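You operate a simulated robot arm through the tools that you are given. There is no shell and no other tool.

You are at the controls of a simulated robot arm. One attempt, no reset.

## Task
Put things in order on the top of the beige drawer chest. At the end: the clear jar stands where the cardboard tube stood; the cardboard tube from the top of the beige drawer chest stands where the green scrub pad stood; the white bottle (marked "ROLLER WASH") from the top of the beige drawer chest stands where the clear jar stood; the grey plastic plug from the top of the beige drawer chest is on the silver tin (marked "TALC"); the green scrub pad stands where the grey plastic plug stood; whatever was shut is shut again. Leave all else as you found it, and nothing knocked over.

It is judged by the outcome, as a careful person would: the job done as asked, and still so three seconds after it is handed in. It fails if anything else is knocked over, pushed out of place, dropped, spilled or broken.

## Robot
A 7-joint arm with a two-finger parallel gripper, fixed in place. Base frame: the origin is at the foot of the arm, x ahead of it, y to its left, z up; the work surface is at about z = 0. Readings come in mm, rad, newtons and seconds.
With the tool pointing down near the work surface it reaches from about 220 to 580 mm from the base axis. Its first joint turns from -1.152 to 1.152 rad. Payload 2.5 kg.
The TCP is the grasp point between the finger pads, 23 mm short of the fingertips. In the tool frame z runs along the fingers and y along their closing line. The gripper opens to 94 mm. The fingers are 38 mm wide and 10 mm thick; the gripper's body (54 by 96 mm) begins 39 mm behind the TCP.
Orientation is that of the tool frame in the base frame, as a unit quaternion [w, x, y, z]. With the fingers straight down and closing along the base's y, the tool's x points along the base's -x, its y along +y and its z along -z.

## Interface
- The arm moves only by the tool step_arm. Its argument "commands" is a list of rows, each a list of 3 entries, a list of its own where there are three numbers: the shift along the tool's x, y, z in mm, then the turn, a rotation vector about the tool's x, y, z in rad, then the opening, from 0 (shut) to 1 (fully open). In form: [[[dx, dy, dz], [rx, ry, rz], fingers], ...]. A call has 1 to 20 rows; each row shifts and turns the commanded pose from where the row before left it, along the tool's axes as they then stand. Each row takes 0.2 s and may step no farther than 50 mm and 0.15 rad from the row before; otherwise, or with a gripper value out of range, the whole call is refused. A pose out of reach is approached as far as the arm can. The call stops where the force on the tool passes 40 N (or 10 N more than at its start, if that is more) or the arm is blocked; 0.2 s more then pass. The fingers move at their own pace (about 108 mm/s each) and stop on an object; they squeeze with about 39 N. The grip force told is the motor's: it shows also when the fingers shut on nothing. Time passes only in rows, and 0.2 s behind the last, so rows that do not move let the fingers close. The reply holds the time, the measured pose of the TCP, the force on the tool along the base axes, the opening and the grip force, in the units named above and with some noise, with the torque about the TCP (base axes, N m) and any sound that the robot's microphone picked up, and new pictures: "views" is both (left out), scene, wrist or none.
- Cameras (640 x 400 px; columns grow to the right, rows downward): "scene" is fixed at [124.4, -408.4, 549.3]; the picture's right is [0.80, -0.60, 0.00], its down [-0.31, -0.42, -0.85] and it looks along [0.51, 0.68, -0.52] (base axes); focal length 352 px, centre (320, 200). "wrist" rides on the gripper at [86, 16, -74] in the tool frame; the picture's right is [-0.18, 0.98, 0.00], its down [-0.58, -0.11, -0.81] and it looks along [-0.79, -0.15, 0.59] (tool axes); focal length 243 px, centre (320, 200). There is no depth. A picture from a camera that has moved, and an enlarged one, comes with that camera's place and axes in the base frame and with its lens.
- close_up(camera, box): a new picture of the part [left, top, right, bottom] of that camera's present view, enlarged. It takes no simulated time.
- hand_in(): hands the job in; it is judged then, once.

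Nothing tells you positions but the pictures and the camera data. Unless the task says otherwise, let go and move clear before handing in.

The tools are called after ">>>" as name(argument=value, ...) on one line, values as JSON. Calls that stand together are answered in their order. step_arm: Moves the arm, as the interface text tells. Its arguments: {"type":"object","properties":{"commands":{"type":"array","items":{"type":"array"}},"views":{"type":"string","enum":["both","scene","wrist","none"]}},"required":["commands"]} The other tools are called the same way: close_up (camera, box) takes an enlarged picture of a part of a camera's view; hand_in () hands the job in.

At the start:

```text
time: 0.0
position: [431.8, 52.6, 315.2]
ee_rot: [-0.001, 0.0, 1.0, 0.0]
force: [-0.5, -0.1, 0.3]
wrist_torque: [-0.01, 0.02, 0.0]
grip_width: 93.8
gripper_force: 0.0
```

scene: 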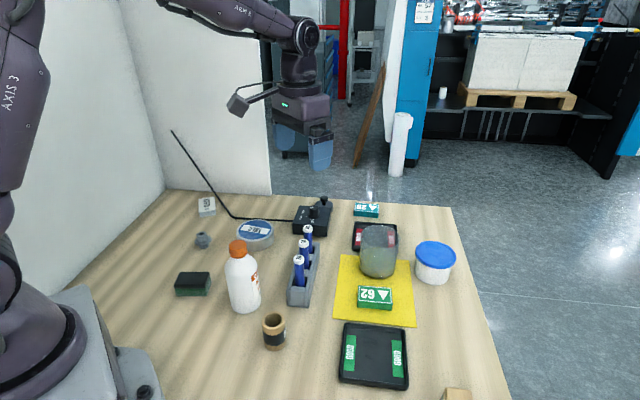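
wrist: 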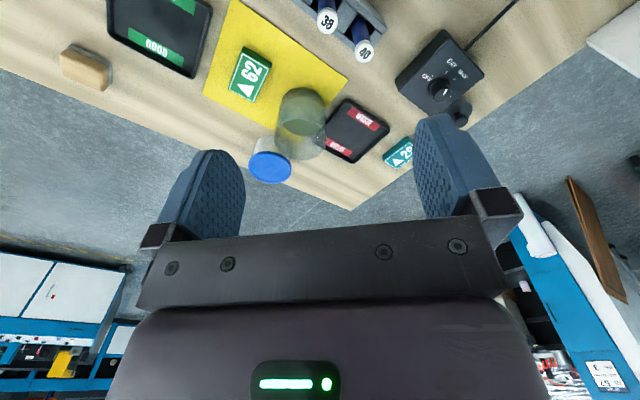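

I see a table-like top with a scrub pad, plug, bottle, tin, tube, jar and other items. I'll take enlarged pictures first to locate things.

>>> close_up(camera="scene", box=[150, 180, 350, 305])

>>> close_up(camera="scene", box=[310, 180, 510, 305])

>>> close_up(camera="scene", box=[200, 275, 400, 400])

>>> close_up(camera="scene", box=[320, 275, 520, 400])

>>> close_up(camera="wrist", box=[0, 0, 640, 220])

```text
3.20 times, centred on (250, 242) of scene
camera zoom: at [124.4, -408.4, 549.3], right [0.8, -0.6, 0.0], down [-0.31, -0.42, -0.85], along [0.51, 0.68, -0.52], focal length 1126 px, centre (544, 64)
```

zoom: 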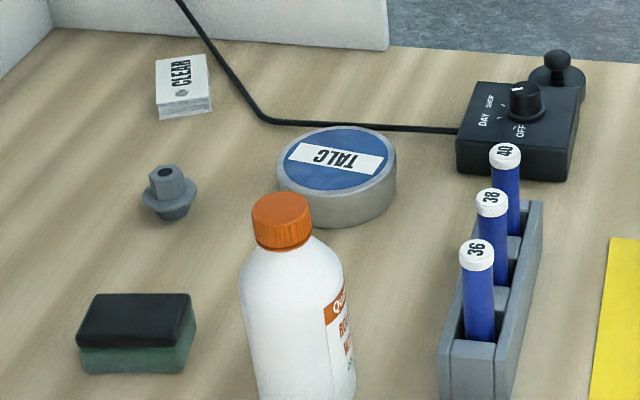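

```text
3.20 times, centred on (410, 242) of scene
camera zoom: at [124.4, -408.4, 549.3], right [0.8, -0.6, 0.0], down [-0.31, -0.42, -0.85], along [0.51, 0.68, -0.52], focal length 1126 px, centre (32, 64)
```

zoom: 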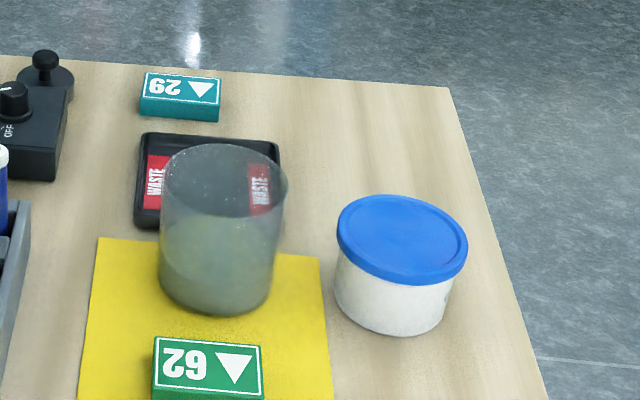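

```text
3.20 times, centred on (300, 338) of scene
camera zoom: at [124.4, -408.4, 549.3], right [0.8, -0.6, 0.0], down [-0.31, -0.42, -0.85], along [0.51, 0.68, -0.52], focal length 1126 px, centre (384, -240)
```

zoom: 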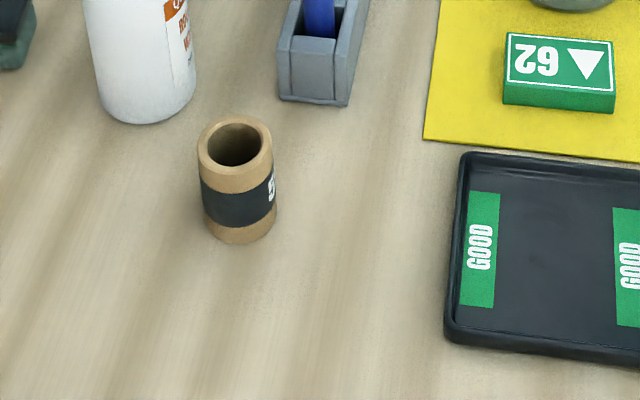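

```text
3.20 times, centred on (420, 338) of scene
camera zoom: at [124.4, -408.4, 549.3], right [0.8, -0.6, 0.0], down [-0.31, -0.42, -0.85], along [0.51, 0.68, -0.52], focal length 1126 px, centre (0, -240)
```

zoom: 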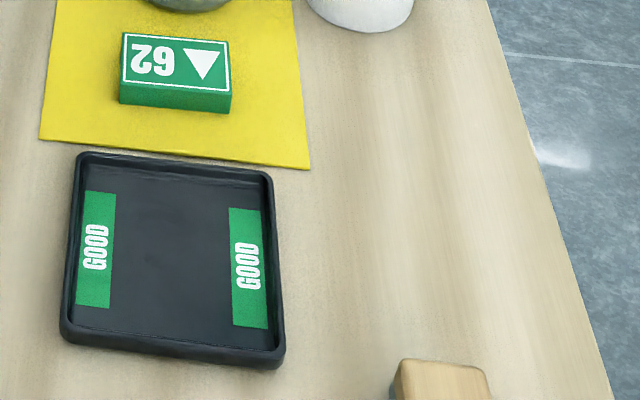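

```text
1.00 times, centred on (320, 110) of wrist (not enlarged: the box is as wide or as high as the picture)
camera zoom: at [345.7, 69.9, 390.3], right [0.18, 0.98, 0.0], down [0.58, -0.11, 0.81], along [0.79, -0.15, -0.59], focal length 243 px, centre (320, 290)
```

zoom: 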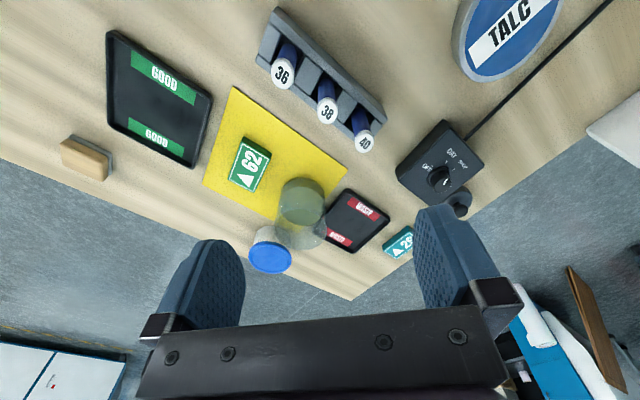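

The layout is roughly clear now. I'll zoom further on the jar, tube, plug, pad and tin to get precise positions.

>>> close_up(camera="scene", box=[330, 210, 426, 270])

>>> close_up(camera="scene", box=[338, 240, 418, 290])

>>> close_up(camera="scene", box=[234, 300, 314, 350])

>>> close_up(camera="scene", box=[164, 215, 244, 265])

>>> close_up(camera="scene", box=[154, 260, 234, 310])

>>> close_up(camera="scene", box=[216, 205, 296, 255])

>>> close_up(camera="scene", box=[204, 235, 332, 315])

>>> close_up(camera="wrist", box=[230, 60, 358, 140])

```text
6.67 times, centred on (378, 240) of scene
camera zoom: at [124.4, -408.4, 549.3], right [0.8, -0.6, 0.0], down [-0.31, -0.42, -0.85], along [0.51, 0.68, -0.52], focal length 2345 px, centre (-67, -67)
```

zoom: 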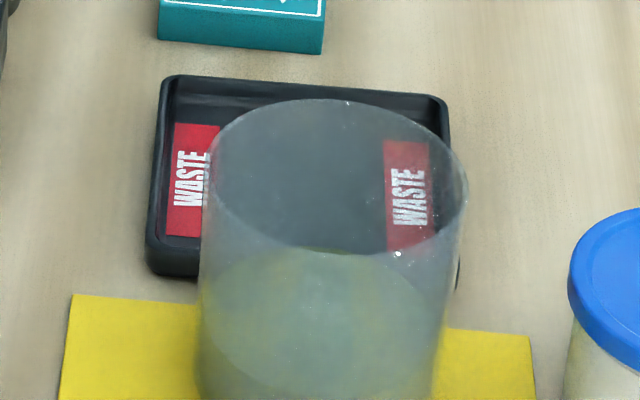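

```text
8.00 times, centred on (378, 265) of scene
camera zoom: at [124.4, -408.4, 549.3], right [0.8, -0.6, 0.0], down [-0.31, -0.42, -0.85], along [0.51, 0.68, -0.52], focal length 2814 px, centre (-144, -320)
```

zoom: 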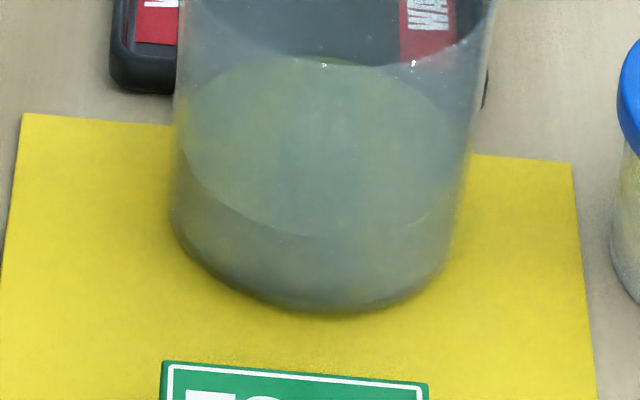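

```text
8.00 times, centred on (274, 325) of scene
camera zoom: at [124.4, -408.4, 549.3], right [0.8, -0.6, 0.0], down [-0.31, -0.42, -0.85], along [0.51, 0.68, -0.52], focal length 2814 px, centre (688, -800)
```

zoom: 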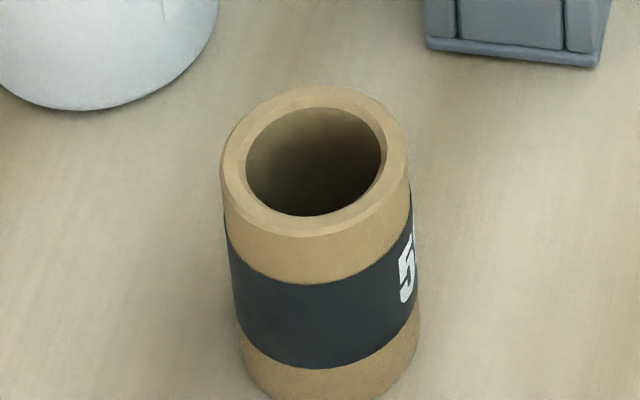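

```text
8.00 times, centred on (204, 240) of scene
camera zoom: at [124.4, -408.4, 549.3], right [0.8, -0.6, 0.0], down [-0.31, -0.42, -0.85], along [0.51, 0.68, -0.52], focal length 2814 px, centre (1248, -120)
```

zoom: 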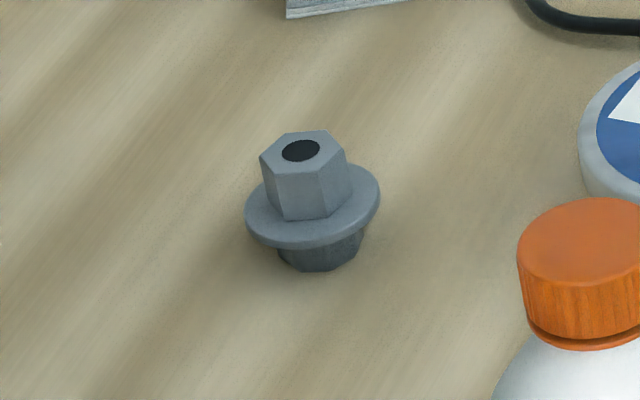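

```text
8.00 times, centred on (194, 285) of scene
camera zoom: at [124.4, -408.4, 549.3], right [0.8, -0.6, 0.0], down [-0.31, -0.42, -0.85], along [0.51, 0.68, -0.52], focal length 2814 px, centre (1328, -480)
```

zoom: 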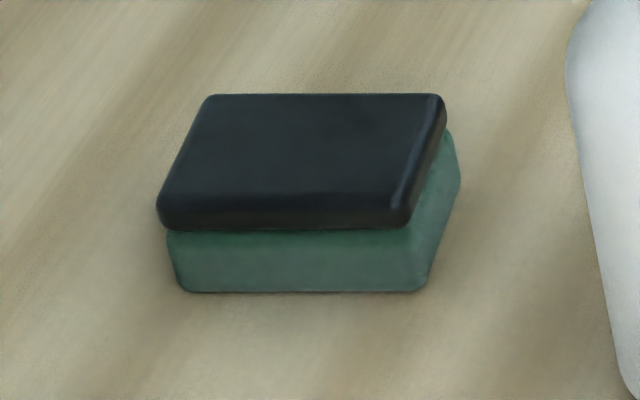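

```text
8.00 times, centred on (256, 230) of scene
camera zoom: at [124.4, -408.4, 549.3], right [0.8, -0.6, 0.0], down [-0.31, -0.42, -0.85], along [0.51, 0.68, -0.52], focal length 2814 px, centre (832, -40)
```

zoom: 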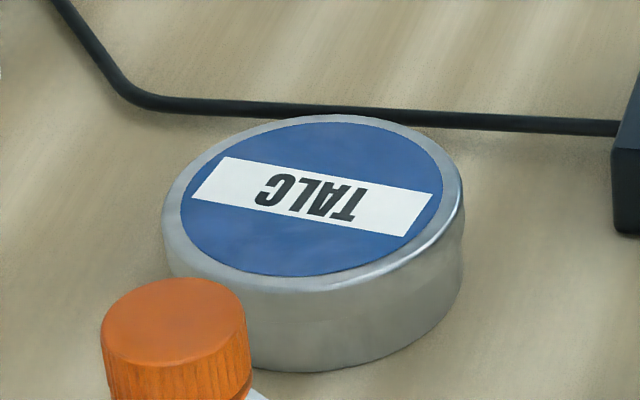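

```text
5.00 times, centred on (268, 275) of scene
camera zoom: at [124.4, -408.4, 549.3], right [0.8, -0.6, 0.0], down [-0.31, -0.42, -0.85], along [0.51, 0.68, -0.52], focal length 1759 px, centre (580, -175)
```

zoom: 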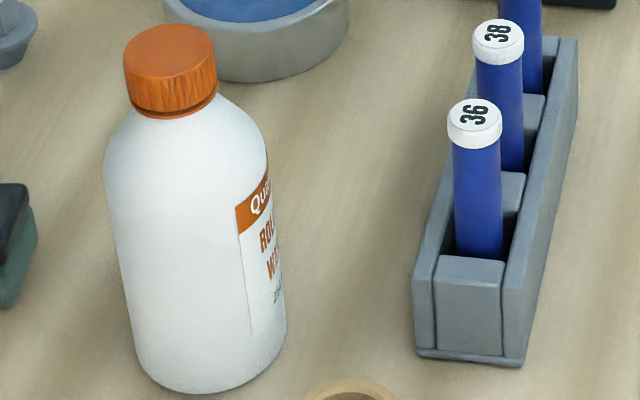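

```text
5.00 times, centred on (294, 100) of wrist
camera zoom: at [345.7, 69.9, 390.3], right [0.18, 0.98, 0.0], down [0.58, -0.11, 0.81], along [0.79, -0.15, -0.59], focal length 1213 px, centre (450, 700)
```

zoom: 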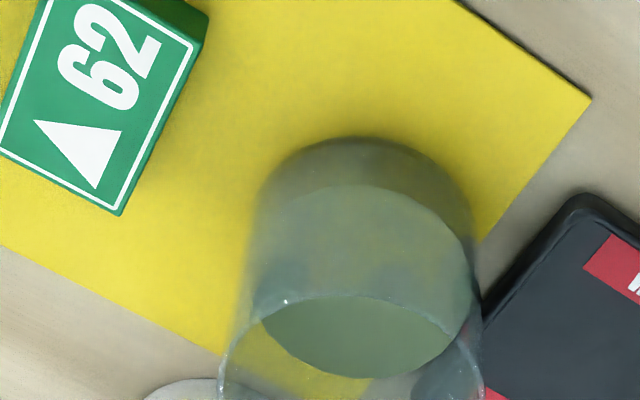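

The plug is at roughly (306, 312), the tin at (418, 256), the pad at (235, 181), the tube at (306, -31), the bottle at (304, 86) and the jar at (592, 0), with liquid in the jar. I'll work in the order plug, pad, tube, jar, bottle so each spot is free in time. First I move above the plug to look at it with the wrist camera.

>>> step_arm(commands=[[[15.7, 32.4, 10], [0, 0, 0], 1], [[15.7, 32.4, 10], [0, 0, 0], 1], [[15.7, 32.4, 15], [0, 0, 0], 1], [[15.7, 32.4, 20], [0, 0, 0], 1], [[15.7, 32.4, 25], [0, 0, 0], 0.8], [[15.7, 32.4, 25], [0, 0, 0], 0.7], [[15.7, 32.4, 20], [0, 0, 0], 0.7], [[15.7, 32.4, 20], [0, 0, 0], 0.7]])

```text
time: 1.8
position: [306.9, 312.1, 169.9]
ee_rot: [0.0, -0.001, 1.0, 0.0]
force: [-0.3, 0.6, 0.8]
wrist_torque: [0.0, -0.01, -0.01]
grip_width: 65.7
gripper_force: 0.0
camera wrist: at [221.3, 328.5, 244.2], right [0.18, 0.98, 0.0], down [0.58, -0.11, 0.81], along [0.79, -0.15, -0.59], focal length 243 px, centre (320, 200)
```

scene: 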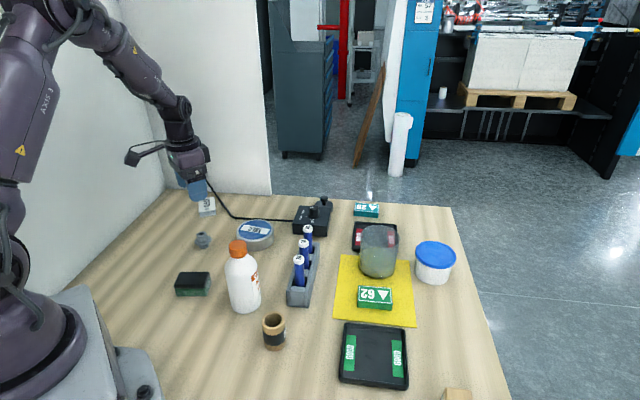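
wrist: 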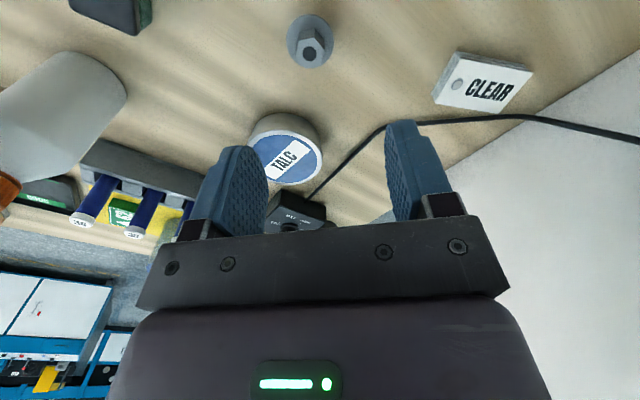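

>>> close_up(camera="wrist", box=[270, 0, 350, 80])

>>> close_up(camera="wrist", box=[230, 100, 342, 200])

```text
5.00 times, centred on (310, 40) of wrist
camera zoom: at [221.3, 328.5, 244.2], right [0.18, 0.98, 0.0], down [0.58, -0.11, 0.81], along [0.79, -0.15, -0.59], focal length 1213 px, centre (370, 1000)
```

zoom: 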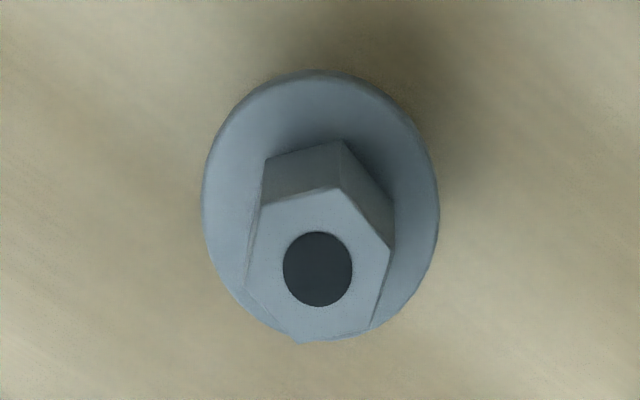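

```text
4.00 times, centred on (286, 150) of wrist
camera zoom: at [221.3, 328.5, 244.2], right [0.18, 0.98, 0.0], down [0.58, -0.11, 0.81], along [0.79, -0.15, -0.59], focal length 970 px, centre (456, 400)
```

zoom: 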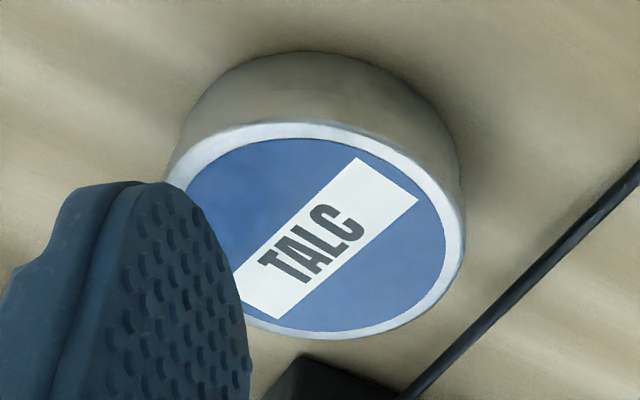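

The wrist view puts the plug at about (305, 304), its hex flats facing base x and ±60° from that. I'll turn the gripper 30° to match the flats and go down to z≈100 for a second look.

>>> step_arm(commands=[[[1.5, -7.8, 20], [0, 0, 0], 0.6], [[0, 0, 12.5], [0, 0, -0.1309], 0.6], [[0, 0, 12.5], [0, 0, -0.1309], 0.6], [[0, 0, 12.5], [0, 0, -0.1309], 0.6], [[0, 0, 12.5], [0, 0, -0.1309], 0.6], [[0, 0, 0], [0, 0, 0], 0.6]], views="wrist")

>>> close_up(camera="wrist", box=[250, 0, 410, 100])

```text
time: 3.2
position: [305.4, 305.8, 99.2]
ee_rot: [0.0, -0.26, 0.966, -0.001]
force: [-0.3, -0.1, -0.4]
wrist_torque: [0.01, 0.02, 0.0]
grip_width: 56.3
gripper_force: 0.1
camera wrist: at [222.6, 276.4, 175.4], right [-0.33, 0.94, 0.0], down [0.56, 0.2, 0.81], along [0.76, 0.27, -0.59], focal length 243 px, centre (320, 200)
```

wrist: 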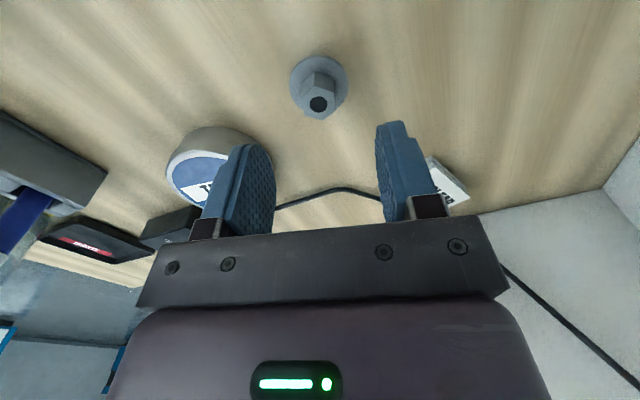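

```text
4.00 times, centred on (330, 50) of wrist
camera zoom: at [222.6, 276.4, 175.4], right [-0.33, 0.94, 0.0], down [0.56, 0.2, 0.81], along [0.76, 0.27, -0.59], focal length 970 px, centre (280, 800)
```

zoom: 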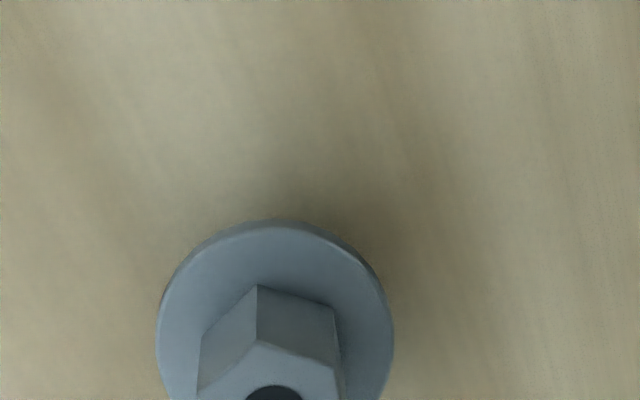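

The plug is centred between the fingers to within about 1 mm, which puts its original spot at about (305, 304.5). I'll go down so the fingertips stay above the flange, then close on the hex.

>>> step_arm(commands=[[[1.0, -0.9, 20], [0, 0, 0], 0.5], [[0, 0, 20], [0, 0, 0], 0.45], [[0, 0, 10], [0, 0, 0], 0.45], [[0, 0, 6], [0, 0, 0], 0.45], [[0, 0, 0], [0, 0, 0], 0.45]], views="both")

>>> close_up(camera="scene", box=[154, 200, 254, 262])

```text
time: 4.4
position: [303.9, 303.3, 44.6]
ee_rot: [0.0, -0.259, 0.966, 0.0]
force: [0.8, -0.4, 0.0]
wrist_torque: [-0.01, -0.01, -0.03]
grip_width: 42.5
gripper_force: 0.0
camera wrist: at [221.9, 274.3, 119.8], right [-0.33, 0.94, 0.0], down [0.56, 0.2, 0.81], along [0.76, 0.27, -0.59], focal length 243 px, centre (320, 200)
```

scene: 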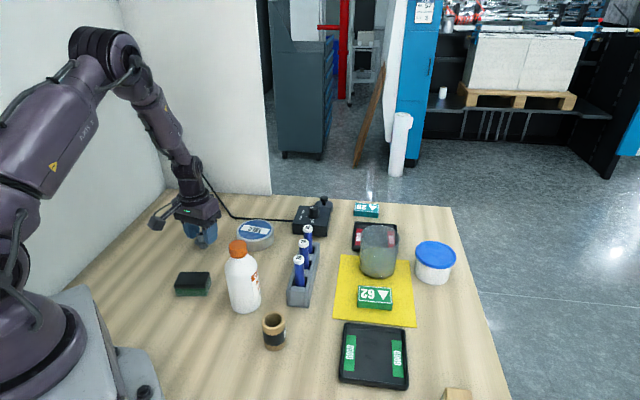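
wrist: 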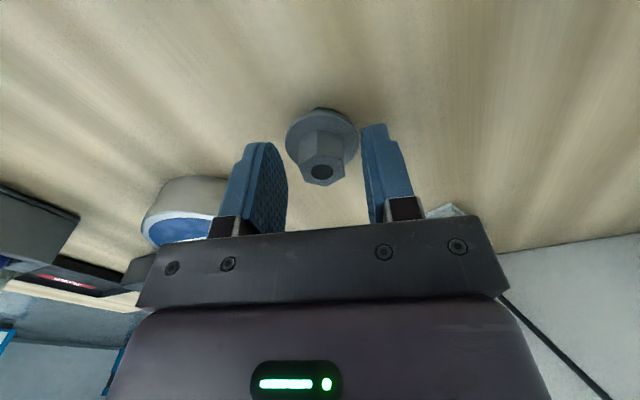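

```text
6.40 times, centred on (204, 231) of scene
camera zoom: at [124.4, -408.4, 549.3], right [0.8, -0.6, 0.0], down [-0.31, -0.42, -0.85], along [0.51, 0.68, -0.52], focal length 2251 px, centre (1062, 2)
```

zoom: 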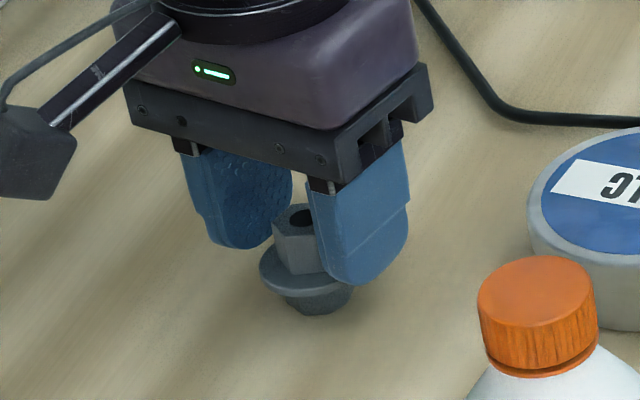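

The plug sits between the fingers. I'll nudge forward 2 mm and down 2 mm, then close and check the grip.

>>> step_arm(commands=[[[-1.5, 0, 2], [0, 0, 0], 0.45], [[0, 0, 0], [0, 0, 0], 0.3], [[0, 0, 0], [0, 0, 0], 0.0], [[0, 0, 0], [0, 0, 0], 0.0], [[0, 0, 0], [0, 0, 0], 0.0]], views="both")

>>> close_up(camera="scene", box=[154, 200, 254, 262])

```text
time: 5.6
position: [305.3, 302.9, 42.8]
ee_rot: [0.0, -0.259, 0.966, 0.0]
force: [1.0, -1.6, 5.0]
wrist_torque: [-0.07, -0.05, 0.0]
grip_width: 19.5
gripper_force: 38.4
camera wrist: at [222.6, 275.0, 117.9], right [-0.33, 0.94, 0.0], down [0.56, 0.2, 0.81], along [0.76, 0.27, -0.59], focal length 243 px, centre (320, 200)
```

scene: 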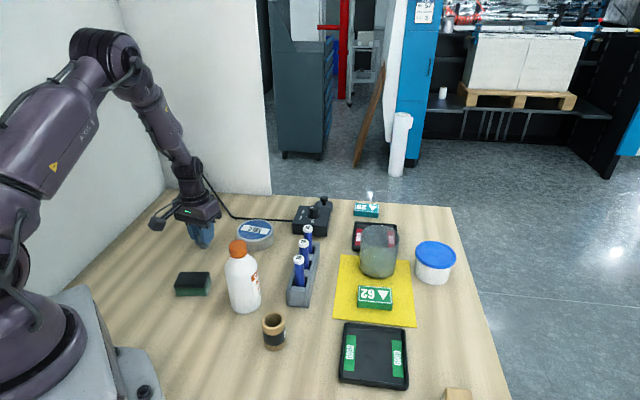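
wrist: 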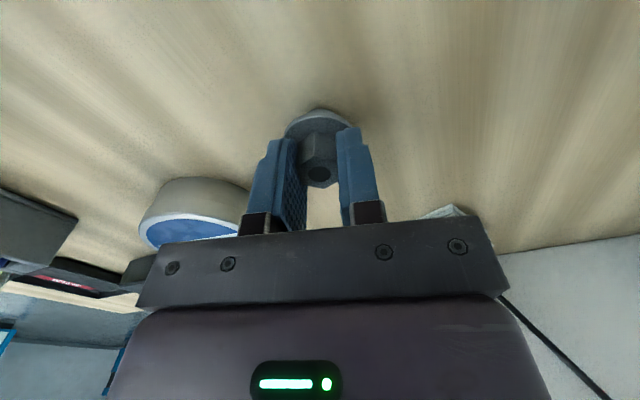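

```text
6.40 times, centred on (204, 231) of scene
camera zoom: at [124.4, -408.4, 549.3], right [0.8, -0.6, 0.0], down [-0.31, -0.42, -0.85], along [0.51, 0.68, -0.52], focal length 2251 px, centre (1062, 2)
```

zoom: 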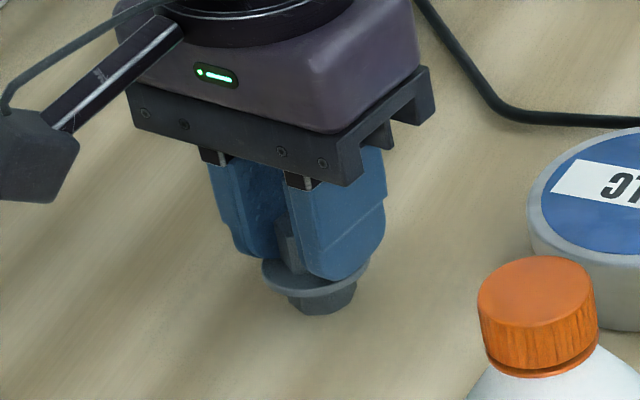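

I have the plug, gripped at a width of 19.5 mm. I'll lift it and carry it over the tin centre at about (416, 249).

>>> step_arm(commands=[[[0, 0, -10], [0, 0, 0], 0.0], [[0, 0, -20], [0, 0, 0], 0.0], [[0, 0, -25], [0, 0, 0], 0.0], [[0, 0, -25], [0, 0, 0], 0.0], [[-14, -20.4, 0], [0, 0, 0], 0.0], [[-14, -20.4, 0], [0, 0, 0], 0.0], [[-14, -20.4, 0], [0, 0, 0], 0.0], [[-14, -20.4, 0], [0, 0, 0], 0.0], [[-13.3, -20.6, 0], [0, 0, 0], 0.0], [[0, 0, 0], [0, 0, 0], 0.0]], views="both")

>>> close_up(camera="scene", box=[194, 180, 314, 255])

>>> close_up(camera="wrist", box=[240, 0, 400, 200])

```text
time: 7.8
position: [414.9, 251.2, 126.2]
ee_rot: [-0.001, -0.26, 0.966, 0.0]
force: [0.4, 0.0, -0.5]
wrist_torque: [-0.04, 0.01, 0.02]
grip_width: 19.7
gripper_force: 39.0
camera wrist: at [333.5, 221.4, 199.6], right [-0.33, 0.94, 0.0], down [0.56, 0.2, 0.81], along [0.76, 0.27, -0.59], focal length 243 px, centre (320, 200)
```

scene: 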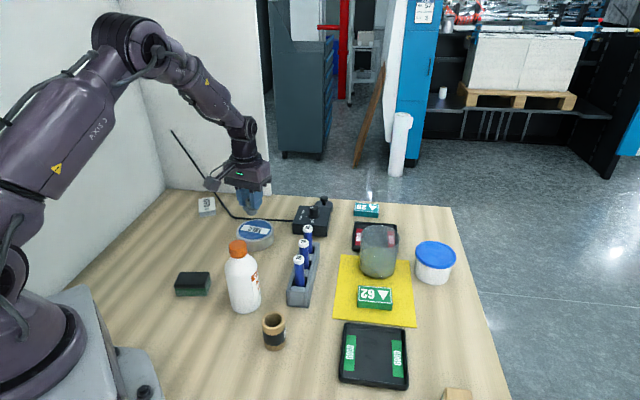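
wrist: 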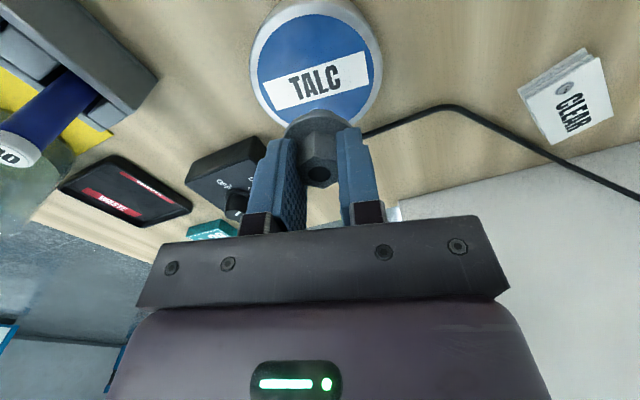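

```text
5.33 times, centred on (254, 218) of scene
camera zoom: at [124.4, -408.4, 549.3], right [0.8, -0.6, 0.0], down [-0.31, -0.42, -0.85], along [0.51, 0.68, -0.52], focal length 1876 px, centre (672, 107)
```

zoom: 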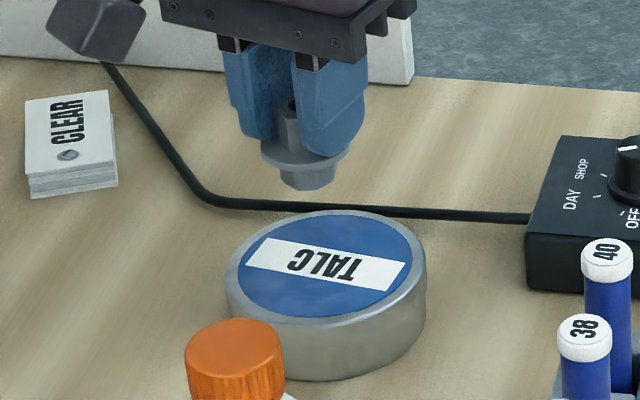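

```text
2.00 times, centred on (320, 100) of wrist
camera zoom: at [333.5, 221.4, 199.6], right [-0.33, 0.94, 0.0], down [0.56, 0.2, 0.81], along [0.76, 0.27, -0.59], focal length 485 px, centre (320, 400)
```

zoom: 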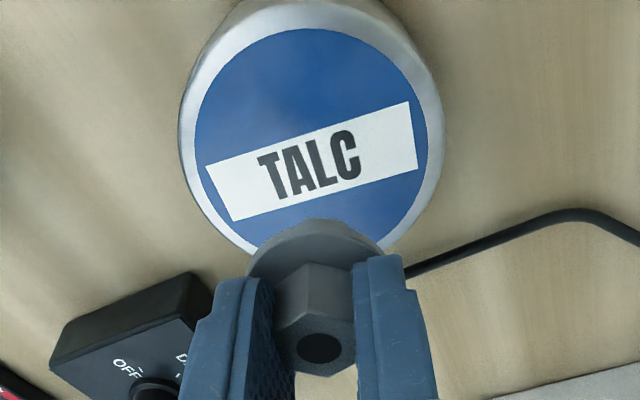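

The tin centre is about 2 mm off the TCP. I'll correct that and lower most of the way, then finish in small steps watching the force.

>>> step_arm(commands=[[[-1, -2, 15], [0, 0, 0], 0.0], [[0, 0, 15], [0, 0, 0], 0.0], [[0, 0, 10], [0, 0, 0], 0.0], [[0, 0, 5], [0, 0, 0], 0.0], [[0, 0, 0], [0, 0, 0], 0.0]], views="both")

>>> close_up(camera="scene", box=[204, 190, 304, 252])

```text
time: 9.0
position: [417.3, 247.4, 78.5]
ee_rot: [0.0, -0.258, 0.966, 0.0]
force: [0.2, -0.8, 0.0]
wrist_torque: [0.0, 0.02, 0.01]
grip_width: 19.4
gripper_force: 39.2
camera wrist: at [334.9, 219.8, 153.1], right [-0.33, 0.94, 0.0], down [0.56, 0.2, 0.81], along [0.76, 0.27, -0.59], focal length 243 px, centre (320, 200)
```

scene: 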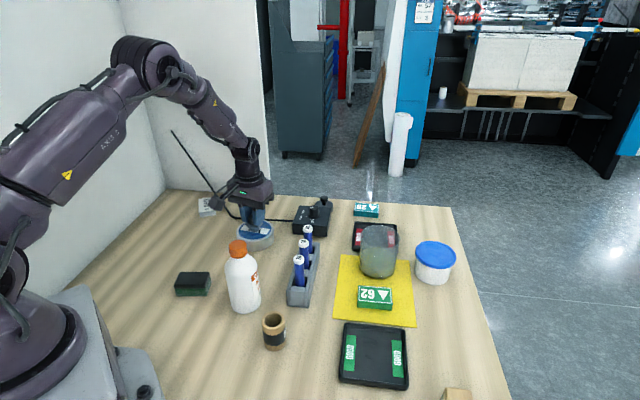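
wrist: 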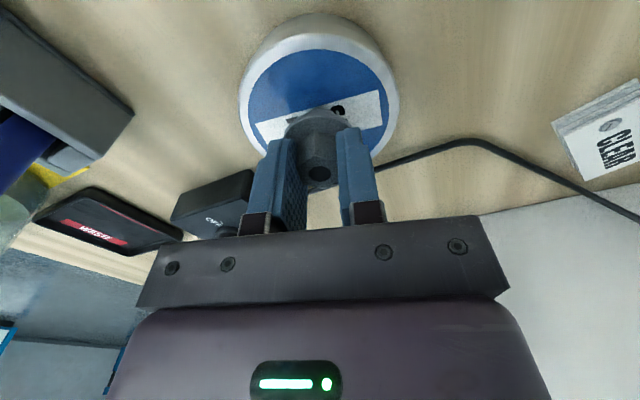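

```text
6.40 times, centred on (254, 221) of scene
camera zoom: at [124.4, -408.4, 549.3], right [0.8, -0.6, 0.0], down [-0.31, -0.42, -0.85], along [0.51, 0.68, -0.52], focal length 2251 px, centre (742, 66)
```

zoom: 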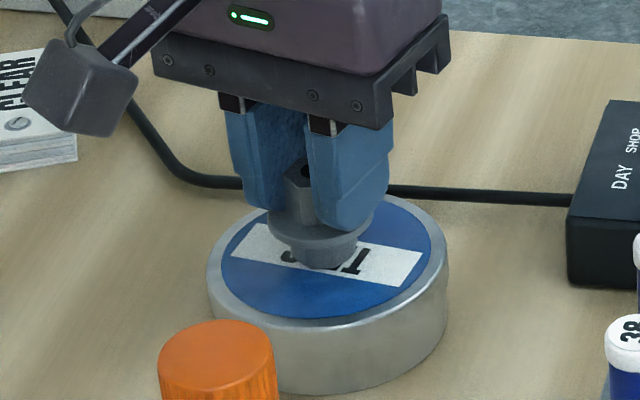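

The plug is nearly at the tin's surface. I'll lower it a few millimetres at a time.

>>> step_arm(commands=[[[0, 0, 2], [0, 0, 0], 0.0], [[0, 0, 1.5], [0, 0, 0], 0.0], [[0, 0, 0], [0, 0, 0], 0.0]], views="none")

```text
time: 9.9
position: [419.0, 250.2, 78.4]
ee_rot: [0.002, -0.259, 0.966, 0.001]
force: [-1.5, 0.2, 6.4]
wrist_torque: [-0.02, 0.1, -0.06]
grip_width: 19.7
gripper_force: 38.9
stopped in row 3: the force on the tool passed its limit at 41 N (the readings are from after the stop); the commanded pose is now the measured one
```

Contact came sooner than I expected, so I'll look before releasing.

>>> close_up(camera="scene", box=[204, 190, 304, 252])

>>> close_up(camera="wrist", box=[220, 20, 420, 220])

```text
6.40 times, centred on (254, 221) of scene
camera zoom: at [124.4, -408.4, 549.3], right [0.8, -0.6, 0.0], down [-0.31, -0.42, -0.85], along [0.51, 0.68, -0.52], focal length 2251 px, centre (742, 66)
```

zoom: 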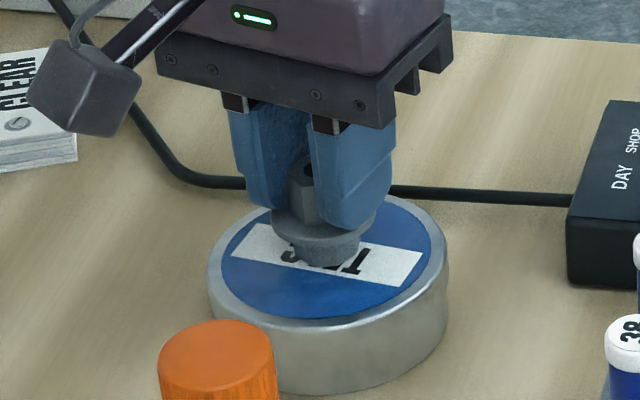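

```text
2.00 times, centred on (320, 120) of wrist
camera zoom: at [336.5, 221.1, 151.7], right [-0.33, 0.94, 0.0], down [0.56, 0.19, 0.81], along [0.76, 0.27, -0.59], focal length 485 px, centre (320, 360)
```

zoom: 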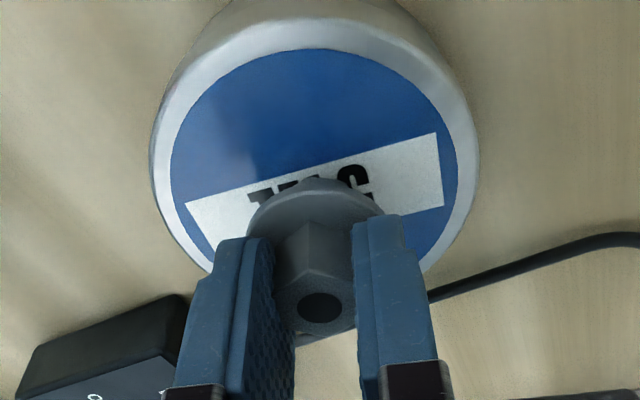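

The plug rests near the centre of the tin with light contact. I'll open the fingers, wait, and rise straight up.

>>> step_arm(commands=[[[0, 0, 0], [0, 0, 0], 0.3], [[0, 0, 0], [0, 0, 0], 0.5], [[0, 0, 0], [0, 0, 0], 0.5], [[0, 0, -10], [0, 0, 0], 0.5], [[0, 0, -20], [0, 0, 0], 0.5], [[0, 0, -30], [0, 0, 0], 0.5], [[0, 0, -30], [0, 0, 0], 0.5]], views="both")

>>> close_up(camera="scene", box=[204, 190, 304, 252])

```text
time: 11.5
position: [417.2, 251.2, 166.5]
ee_rot: [0.001, -0.259, 0.966, 0.001]
force: [0.1, 0.4, 0.0]
wrist_torque: [-0.01, -0.01, 0.01]
grip_width: 46.9
gripper_force: 0.0
camera wrist: at [334.6, 220.6, 241.5], right [-0.33, 0.94, 0.0], down [0.56, 0.2, 0.81], along [0.76, 0.27, -0.59], focal length 243 px, centre (320, 200)
```

scene: 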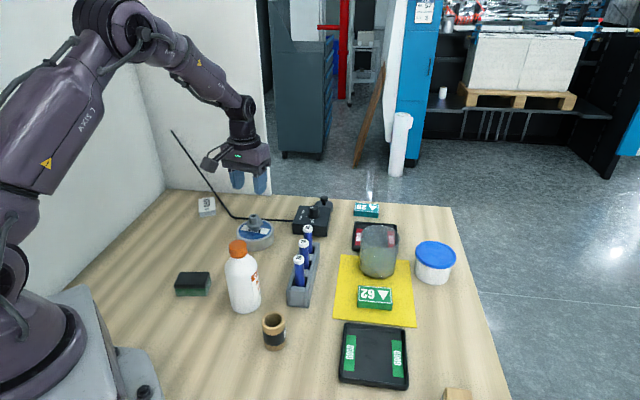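
wrist: 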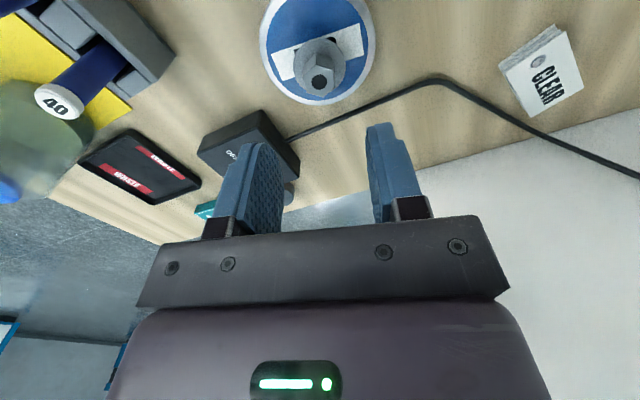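

```text
6.40 times, centred on (254, 221) of scene
camera zoom: at [124.4, -408.4, 549.3], right [0.8, -0.6, 0.0], down [-0.31, -0.42, -0.85], along [0.51, 0.68, -0.52], focal length 2251 px, centre (742, 66)
```

zoom: 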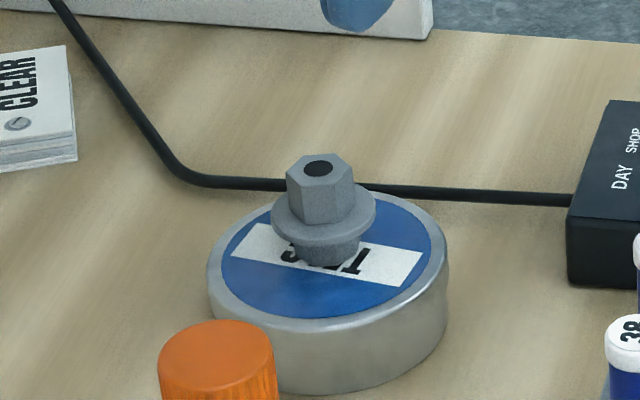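

The plug stands upright on the tin. Next is the scrub pad at about (233, 176), so I'll move above it and turn the gripper towards its long axis.

>>> step_arm(commands=[[[37.8, 5.4, 0], [0, 0, 0], 0.6], [[37.8, 5.4, 0], [0, 0, 0], 0.7], [[37.8, 5.4, 0], [0, 0, 0], 0.8], [[37.8, 5.4, 0], [0, 0, 0], 0.9], [[37.8, 5.4, 0], [0, 0, 0], 1.0], [[0, 0, 0], [0, 0, -0.134], 1.0], [[0, 0, 0], [0, 0, -0.134], 1.0], [[0, 0, 0], [0, 0, -0.134], 1.0], [[0, 0, 0], [0, 0, 0], 1.0]], views="both")

>>> close_up(camera="wrist", box=[220, 0, 420, 125])

```text
time: 13.5
position: [242.0, 178.8, 166.2]
ee_rot: [0.002, -0.448, 0.894, 0.0]
force: [-0.1, 0.3, 0.2]
wrist_torque: [0.01, -0.01, 0.0]
grip_width: 94.2
gripper_force: 0.0
camera wrist: at [177.0, 119.5, 240.9], right [-0.68, 0.74, 0.0], down [0.43, 0.4, 0.81], along [0.6, 0.55, -0.59], focal length 243 px, centre (320, 200)
```

scene: 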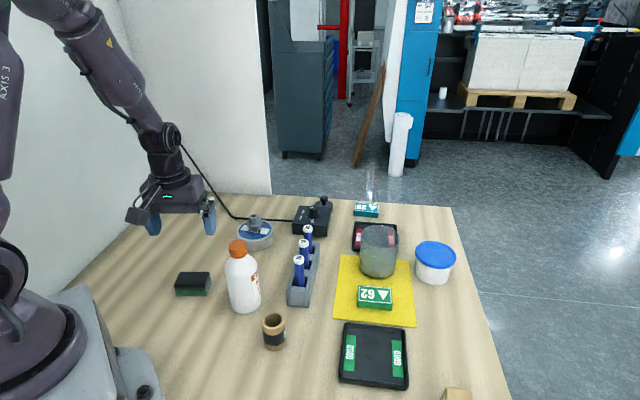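
wrist: 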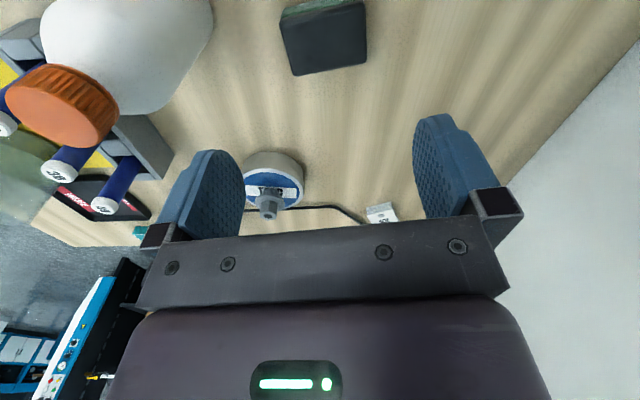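

```text
3.20 times, centred on (320, 62) of wrist
camera zoom: at [177.0, 119.5, 240.9], right [-0.68, 0.74, 0.0], down [0.43, 0.4, 0.81], along [0.6, 0.55, -0.59], focal length 776 px, centre (320, 640)
```

zoom: 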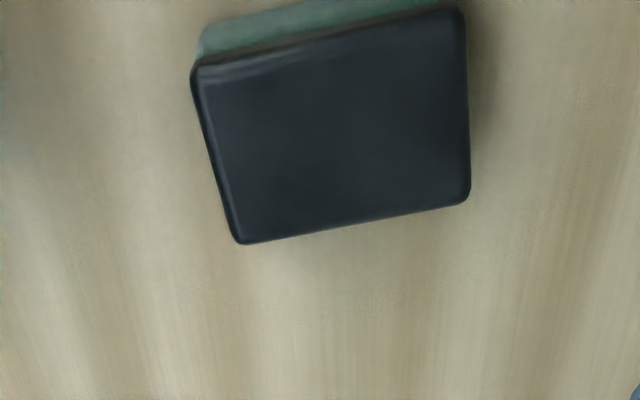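

The pad is aligned with the gripper, with its centre at about (232.7, 176.3) and a size of 60 × 40 mm. I'll centre on it and descend.

>>> step_arm(commands=[[[7.5, 6.0, 0], [0, 0, 0.015], 0.95], [[0, 0, 35], [0, 0, 0], 0.95], [[0, 0, 35], [0, 0, 0], 0.95], [[0, 0, 30], [0, 0, 0], 0.95], [[0, 0, 20], [0, 0, 0], 0.95], [[0, 0, 12], [0, 0, 0], 0.95], [[0, 0, 5], [0, 0, 0], 0.95], [[0, 0, 0], [0, 0, 0], 0.95]], views="both")

>>> close_up(camera="scene", box=[124, 220, 264, 308])

```text
time: 15.3
position: [232.7, 176.6, 28.0]
ee_rot: [0.002, -0.44, 0.898, -0.001]
force: [0.3, 0.2, 0.5]
wrist_torque: [0.01, 0.01, 0.01]
grip_width: 89.2
gripper_force: 0.1
camera wrist: at [166.9, 117.8, 103.1], right [-0.66, 0.75, 0.0], down [0.44, 0.39, 0.81], along [0.6, 0.54, -0.59], focal length 243 px, centre (320, 200)
```

scene: 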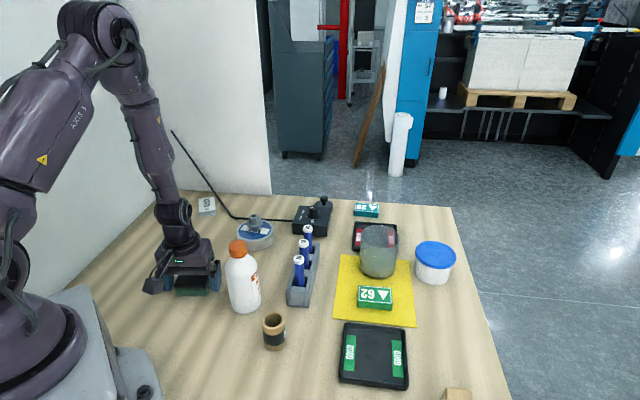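
wrist: 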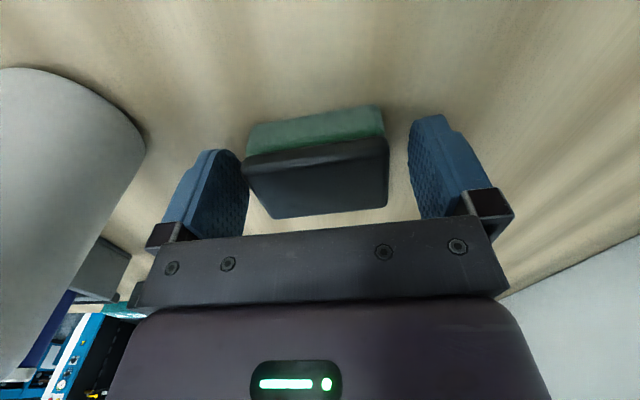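

```text
4.55 times, centred on (194, 264) of scene
camera zoom: at [124.4, -408.4, 549.3], right [0.8, -0.6, 0.0], down [-0.31, -0.42, -0.85], along [0.51, 0.68, -0.52], focal length 1599 px, centre (893, -91)
```

zoom: 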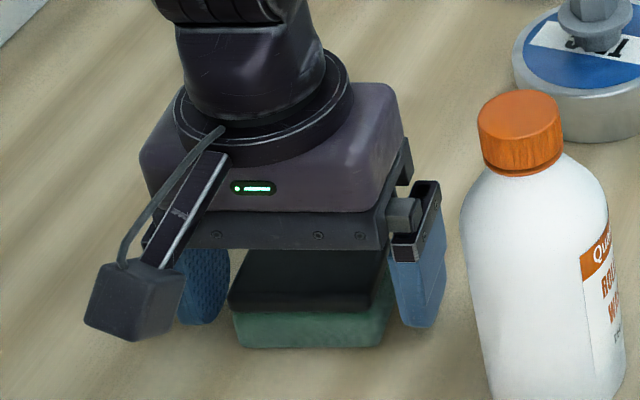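

The pad is between the fingers. I'll close on it and lift.

>>> step_arm(commands=[[[0, 0, 0], [0, 0, 0], 0.6], [[0, 0, 0], [0, 0, 0], 0.4], [[0, 0, 0], [0, 0, 0], 0.4], [[0, 0, 0], [0, 0, 0], 0.4], [[0, 0, -10], [0, 0, 0], 0.4], [[0, 0, -15], [0, 0, 0], 0.4]], views="both")

>>> close_up(camera="scene", box=[124, 220, 264, 308])

```text
time: 16.7
position: [232.9, 177.2, 55.9]
ee_rot: [0.002, -0.44, 0.898, 0.0]
force: [0.6, 0.6, -0.6]
wrist_torque: [-0.01, -0.03, 0.0]
grip_width: 63.2
gripper_force: 39.6
camera wrist: at [167.5, 118.2, 129.1], right [-0.66, 0.75, 0.0], down [0.44, 0.39, 0.81], along [0.6, 0.54, -0.59], focal length 243 px, centre (320, 200)
```

scene: 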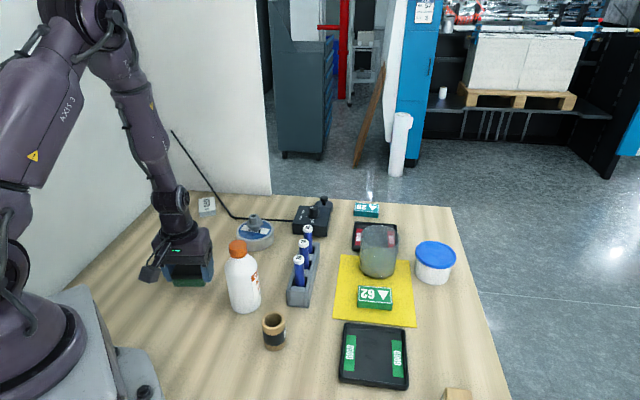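
wrist: 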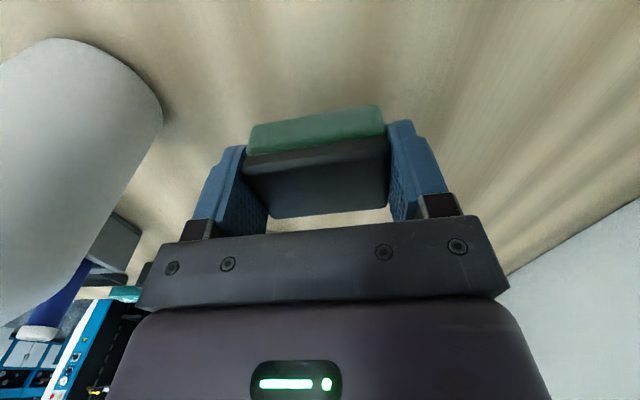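

```text
4.55 times, centred on (194, 264) of scene
camera zoom: at [124.4, -408.4, 549.3], right [0.8, -0.6, 0.0], down [-0.31, -0.42, -0.85], along [0.51, 0.68, -0.52], focal length 1599 px, centre (893, -91)
```

zoom: 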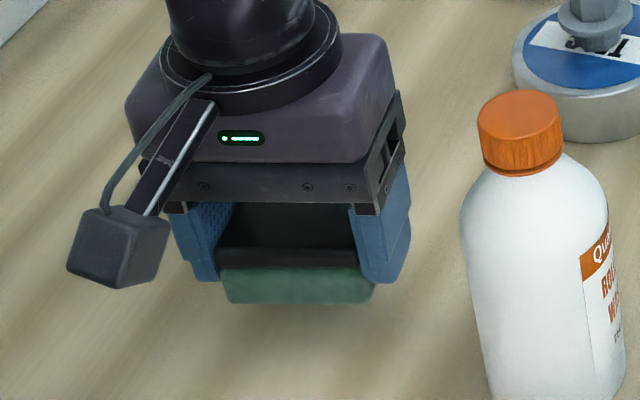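

The pad is held at 63 mm. I'll lift it a bit higher and carry it to the plug's old spot at (305, 304.5).

>>> step_arm(commands=[[[0, 0, -20], [0, 0, 0], 0.4], [[0, 0, -20], [0, 0, 0], 0.4], [[-29, 4.2, 0], [0, 0, 0], 0.4], [[-29, 4.2, 0], [0, 0, 0], 0.4], [[-29, 4.3, 0], [0, 0, 0], 0.4], [[-29, 4.2, 0], [0, 0, 0], 0.4], [[-29.2, 4.3, 0], [0, 0, 0], 0.4], [[0, 0, 20], [0, 0, 0], 0.4], [[0, 0, 20], [0, 0, 0], 0.4], [[0, 0, 12], [0, 0, 0], 0.4], [[0, 0, 5], [0, 0, 0], 0.4], [[0, 0, 0], [0, 0, 0], 0.4]], views="both")

>>> close_up(camera="scene", box=[134, 190, 274, 278])

```text
time: 19.3
position: [305.0, 302.7, 37.9]
ee_rot: [0.002, -0.44, 0.898, 0.0]
force: [-0.4, -0.5, -0.4]
wrist_torque: [-0.03, -0.01, 0.03]
grip_width: 63.4
gripper_force: 39.0
camera wrist: at [239.3, 245.7, 111.5], right [-0.66, 0.75, 0.0], down [0.44, 0.39, 0.81], along [0.6, 0.54, -0.59], focal length 243 px, centre (320, 200)
```

scene: 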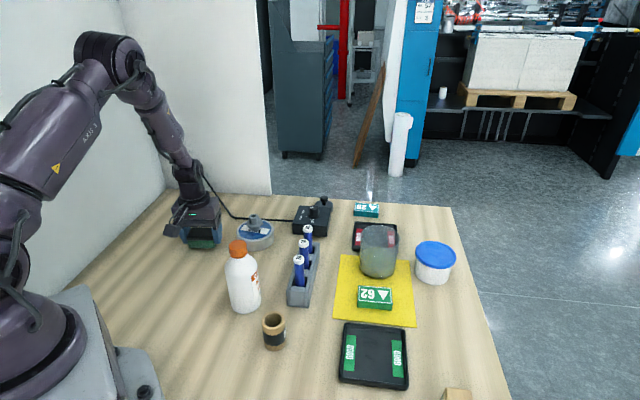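
wrist: 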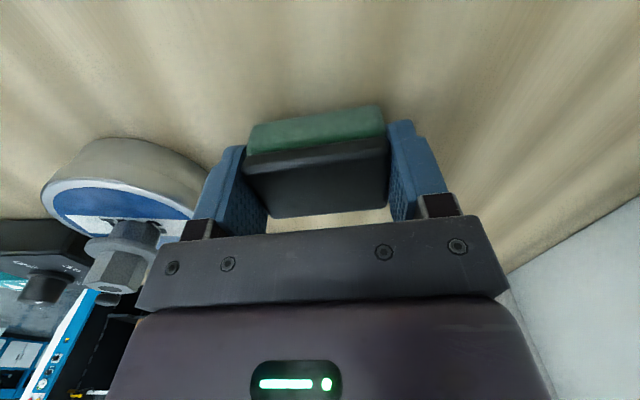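

```text
4.55 times, centred on (204, 234) of scene
camera zoom: at [124.4, -408.4, 549.3], right [0.8, -0.6, 0.0], down [-0.31, -0.42, -0.85], along [0.51, 0.68, -0.52], focal length 1599 px, centre (847, 46)
```

zoom: 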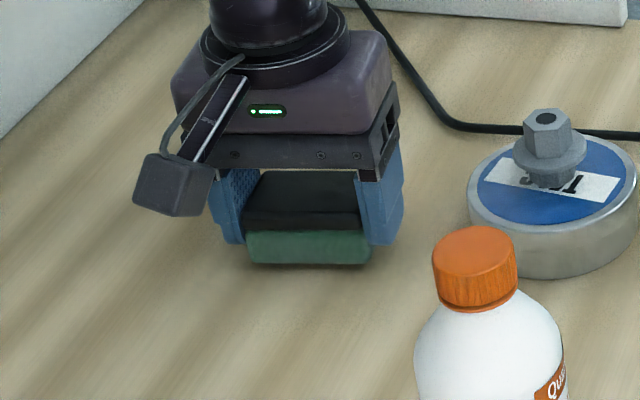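

The pad hovers about 9 mm above the surface at the right spot. I'll lower it gently.

>>> step_arm(commands=[[[-1.2, 0.9, 3], [0, 0, 0], 0.4], [[0, 0, 3], [0, 0, 0], 0.4], [[0, 0, 1], [0, 0, 0], 0.4], [[0, 0, 0], [0, 0, 0], 0.4], [[0, 0, 0], [0, 0, 0], 0.4]], views="none")

```text
time: 20.5
position: [304.7, 304.6, 30.6]
ee_rot: [0.002, -0.44, 0.898, 0.0]
force: [0.8, -0.1, -0.7]
wrist_torque: [-0.03, -0.01, 0.02]
grip_width: 63.0
gripper_force: 38.5
```

>>> step_arm(commands=[[[0, 0, 1], [0, 0, 0], 0.4], [[0, 0, 0.5], [0, 0, 0], 0.4], [[0, 0, 0], [0, 0, 0], 0.4]], views="none")

>>> close_up(camera="scene", box=[154, 205, 254, 267])

```text
time: 21.3
position: [304.8, 304.2, 29.4]
ee_rot: [0.003, -0.44, 0.898, 0.0]
force: [-0.6, -1.1, 1.8]
wrist_torque: [0.02, 0.08, 0.04]
grip_width: 63.3
gripper_force: 39.0
```

```text
6.40 times, centred on (204, 236) of scene
camera zoom: at [124.4, -408.4, 549.3], right [0.8, -0.6, 0.0], down [-0.31, -0.42, -0.85], along [0.51, 0.68, -0.52], focal length 2251 px, centre (1062, -30)
```

zoom: 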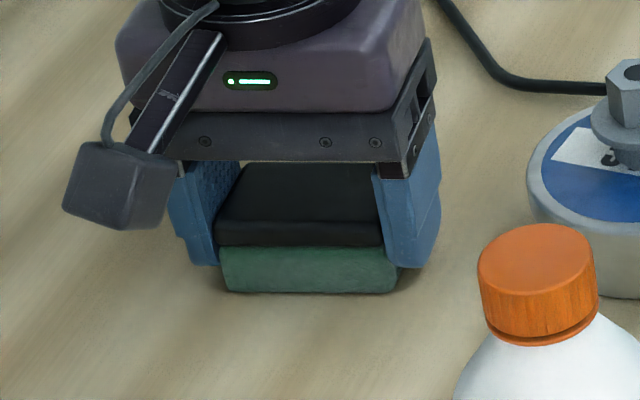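

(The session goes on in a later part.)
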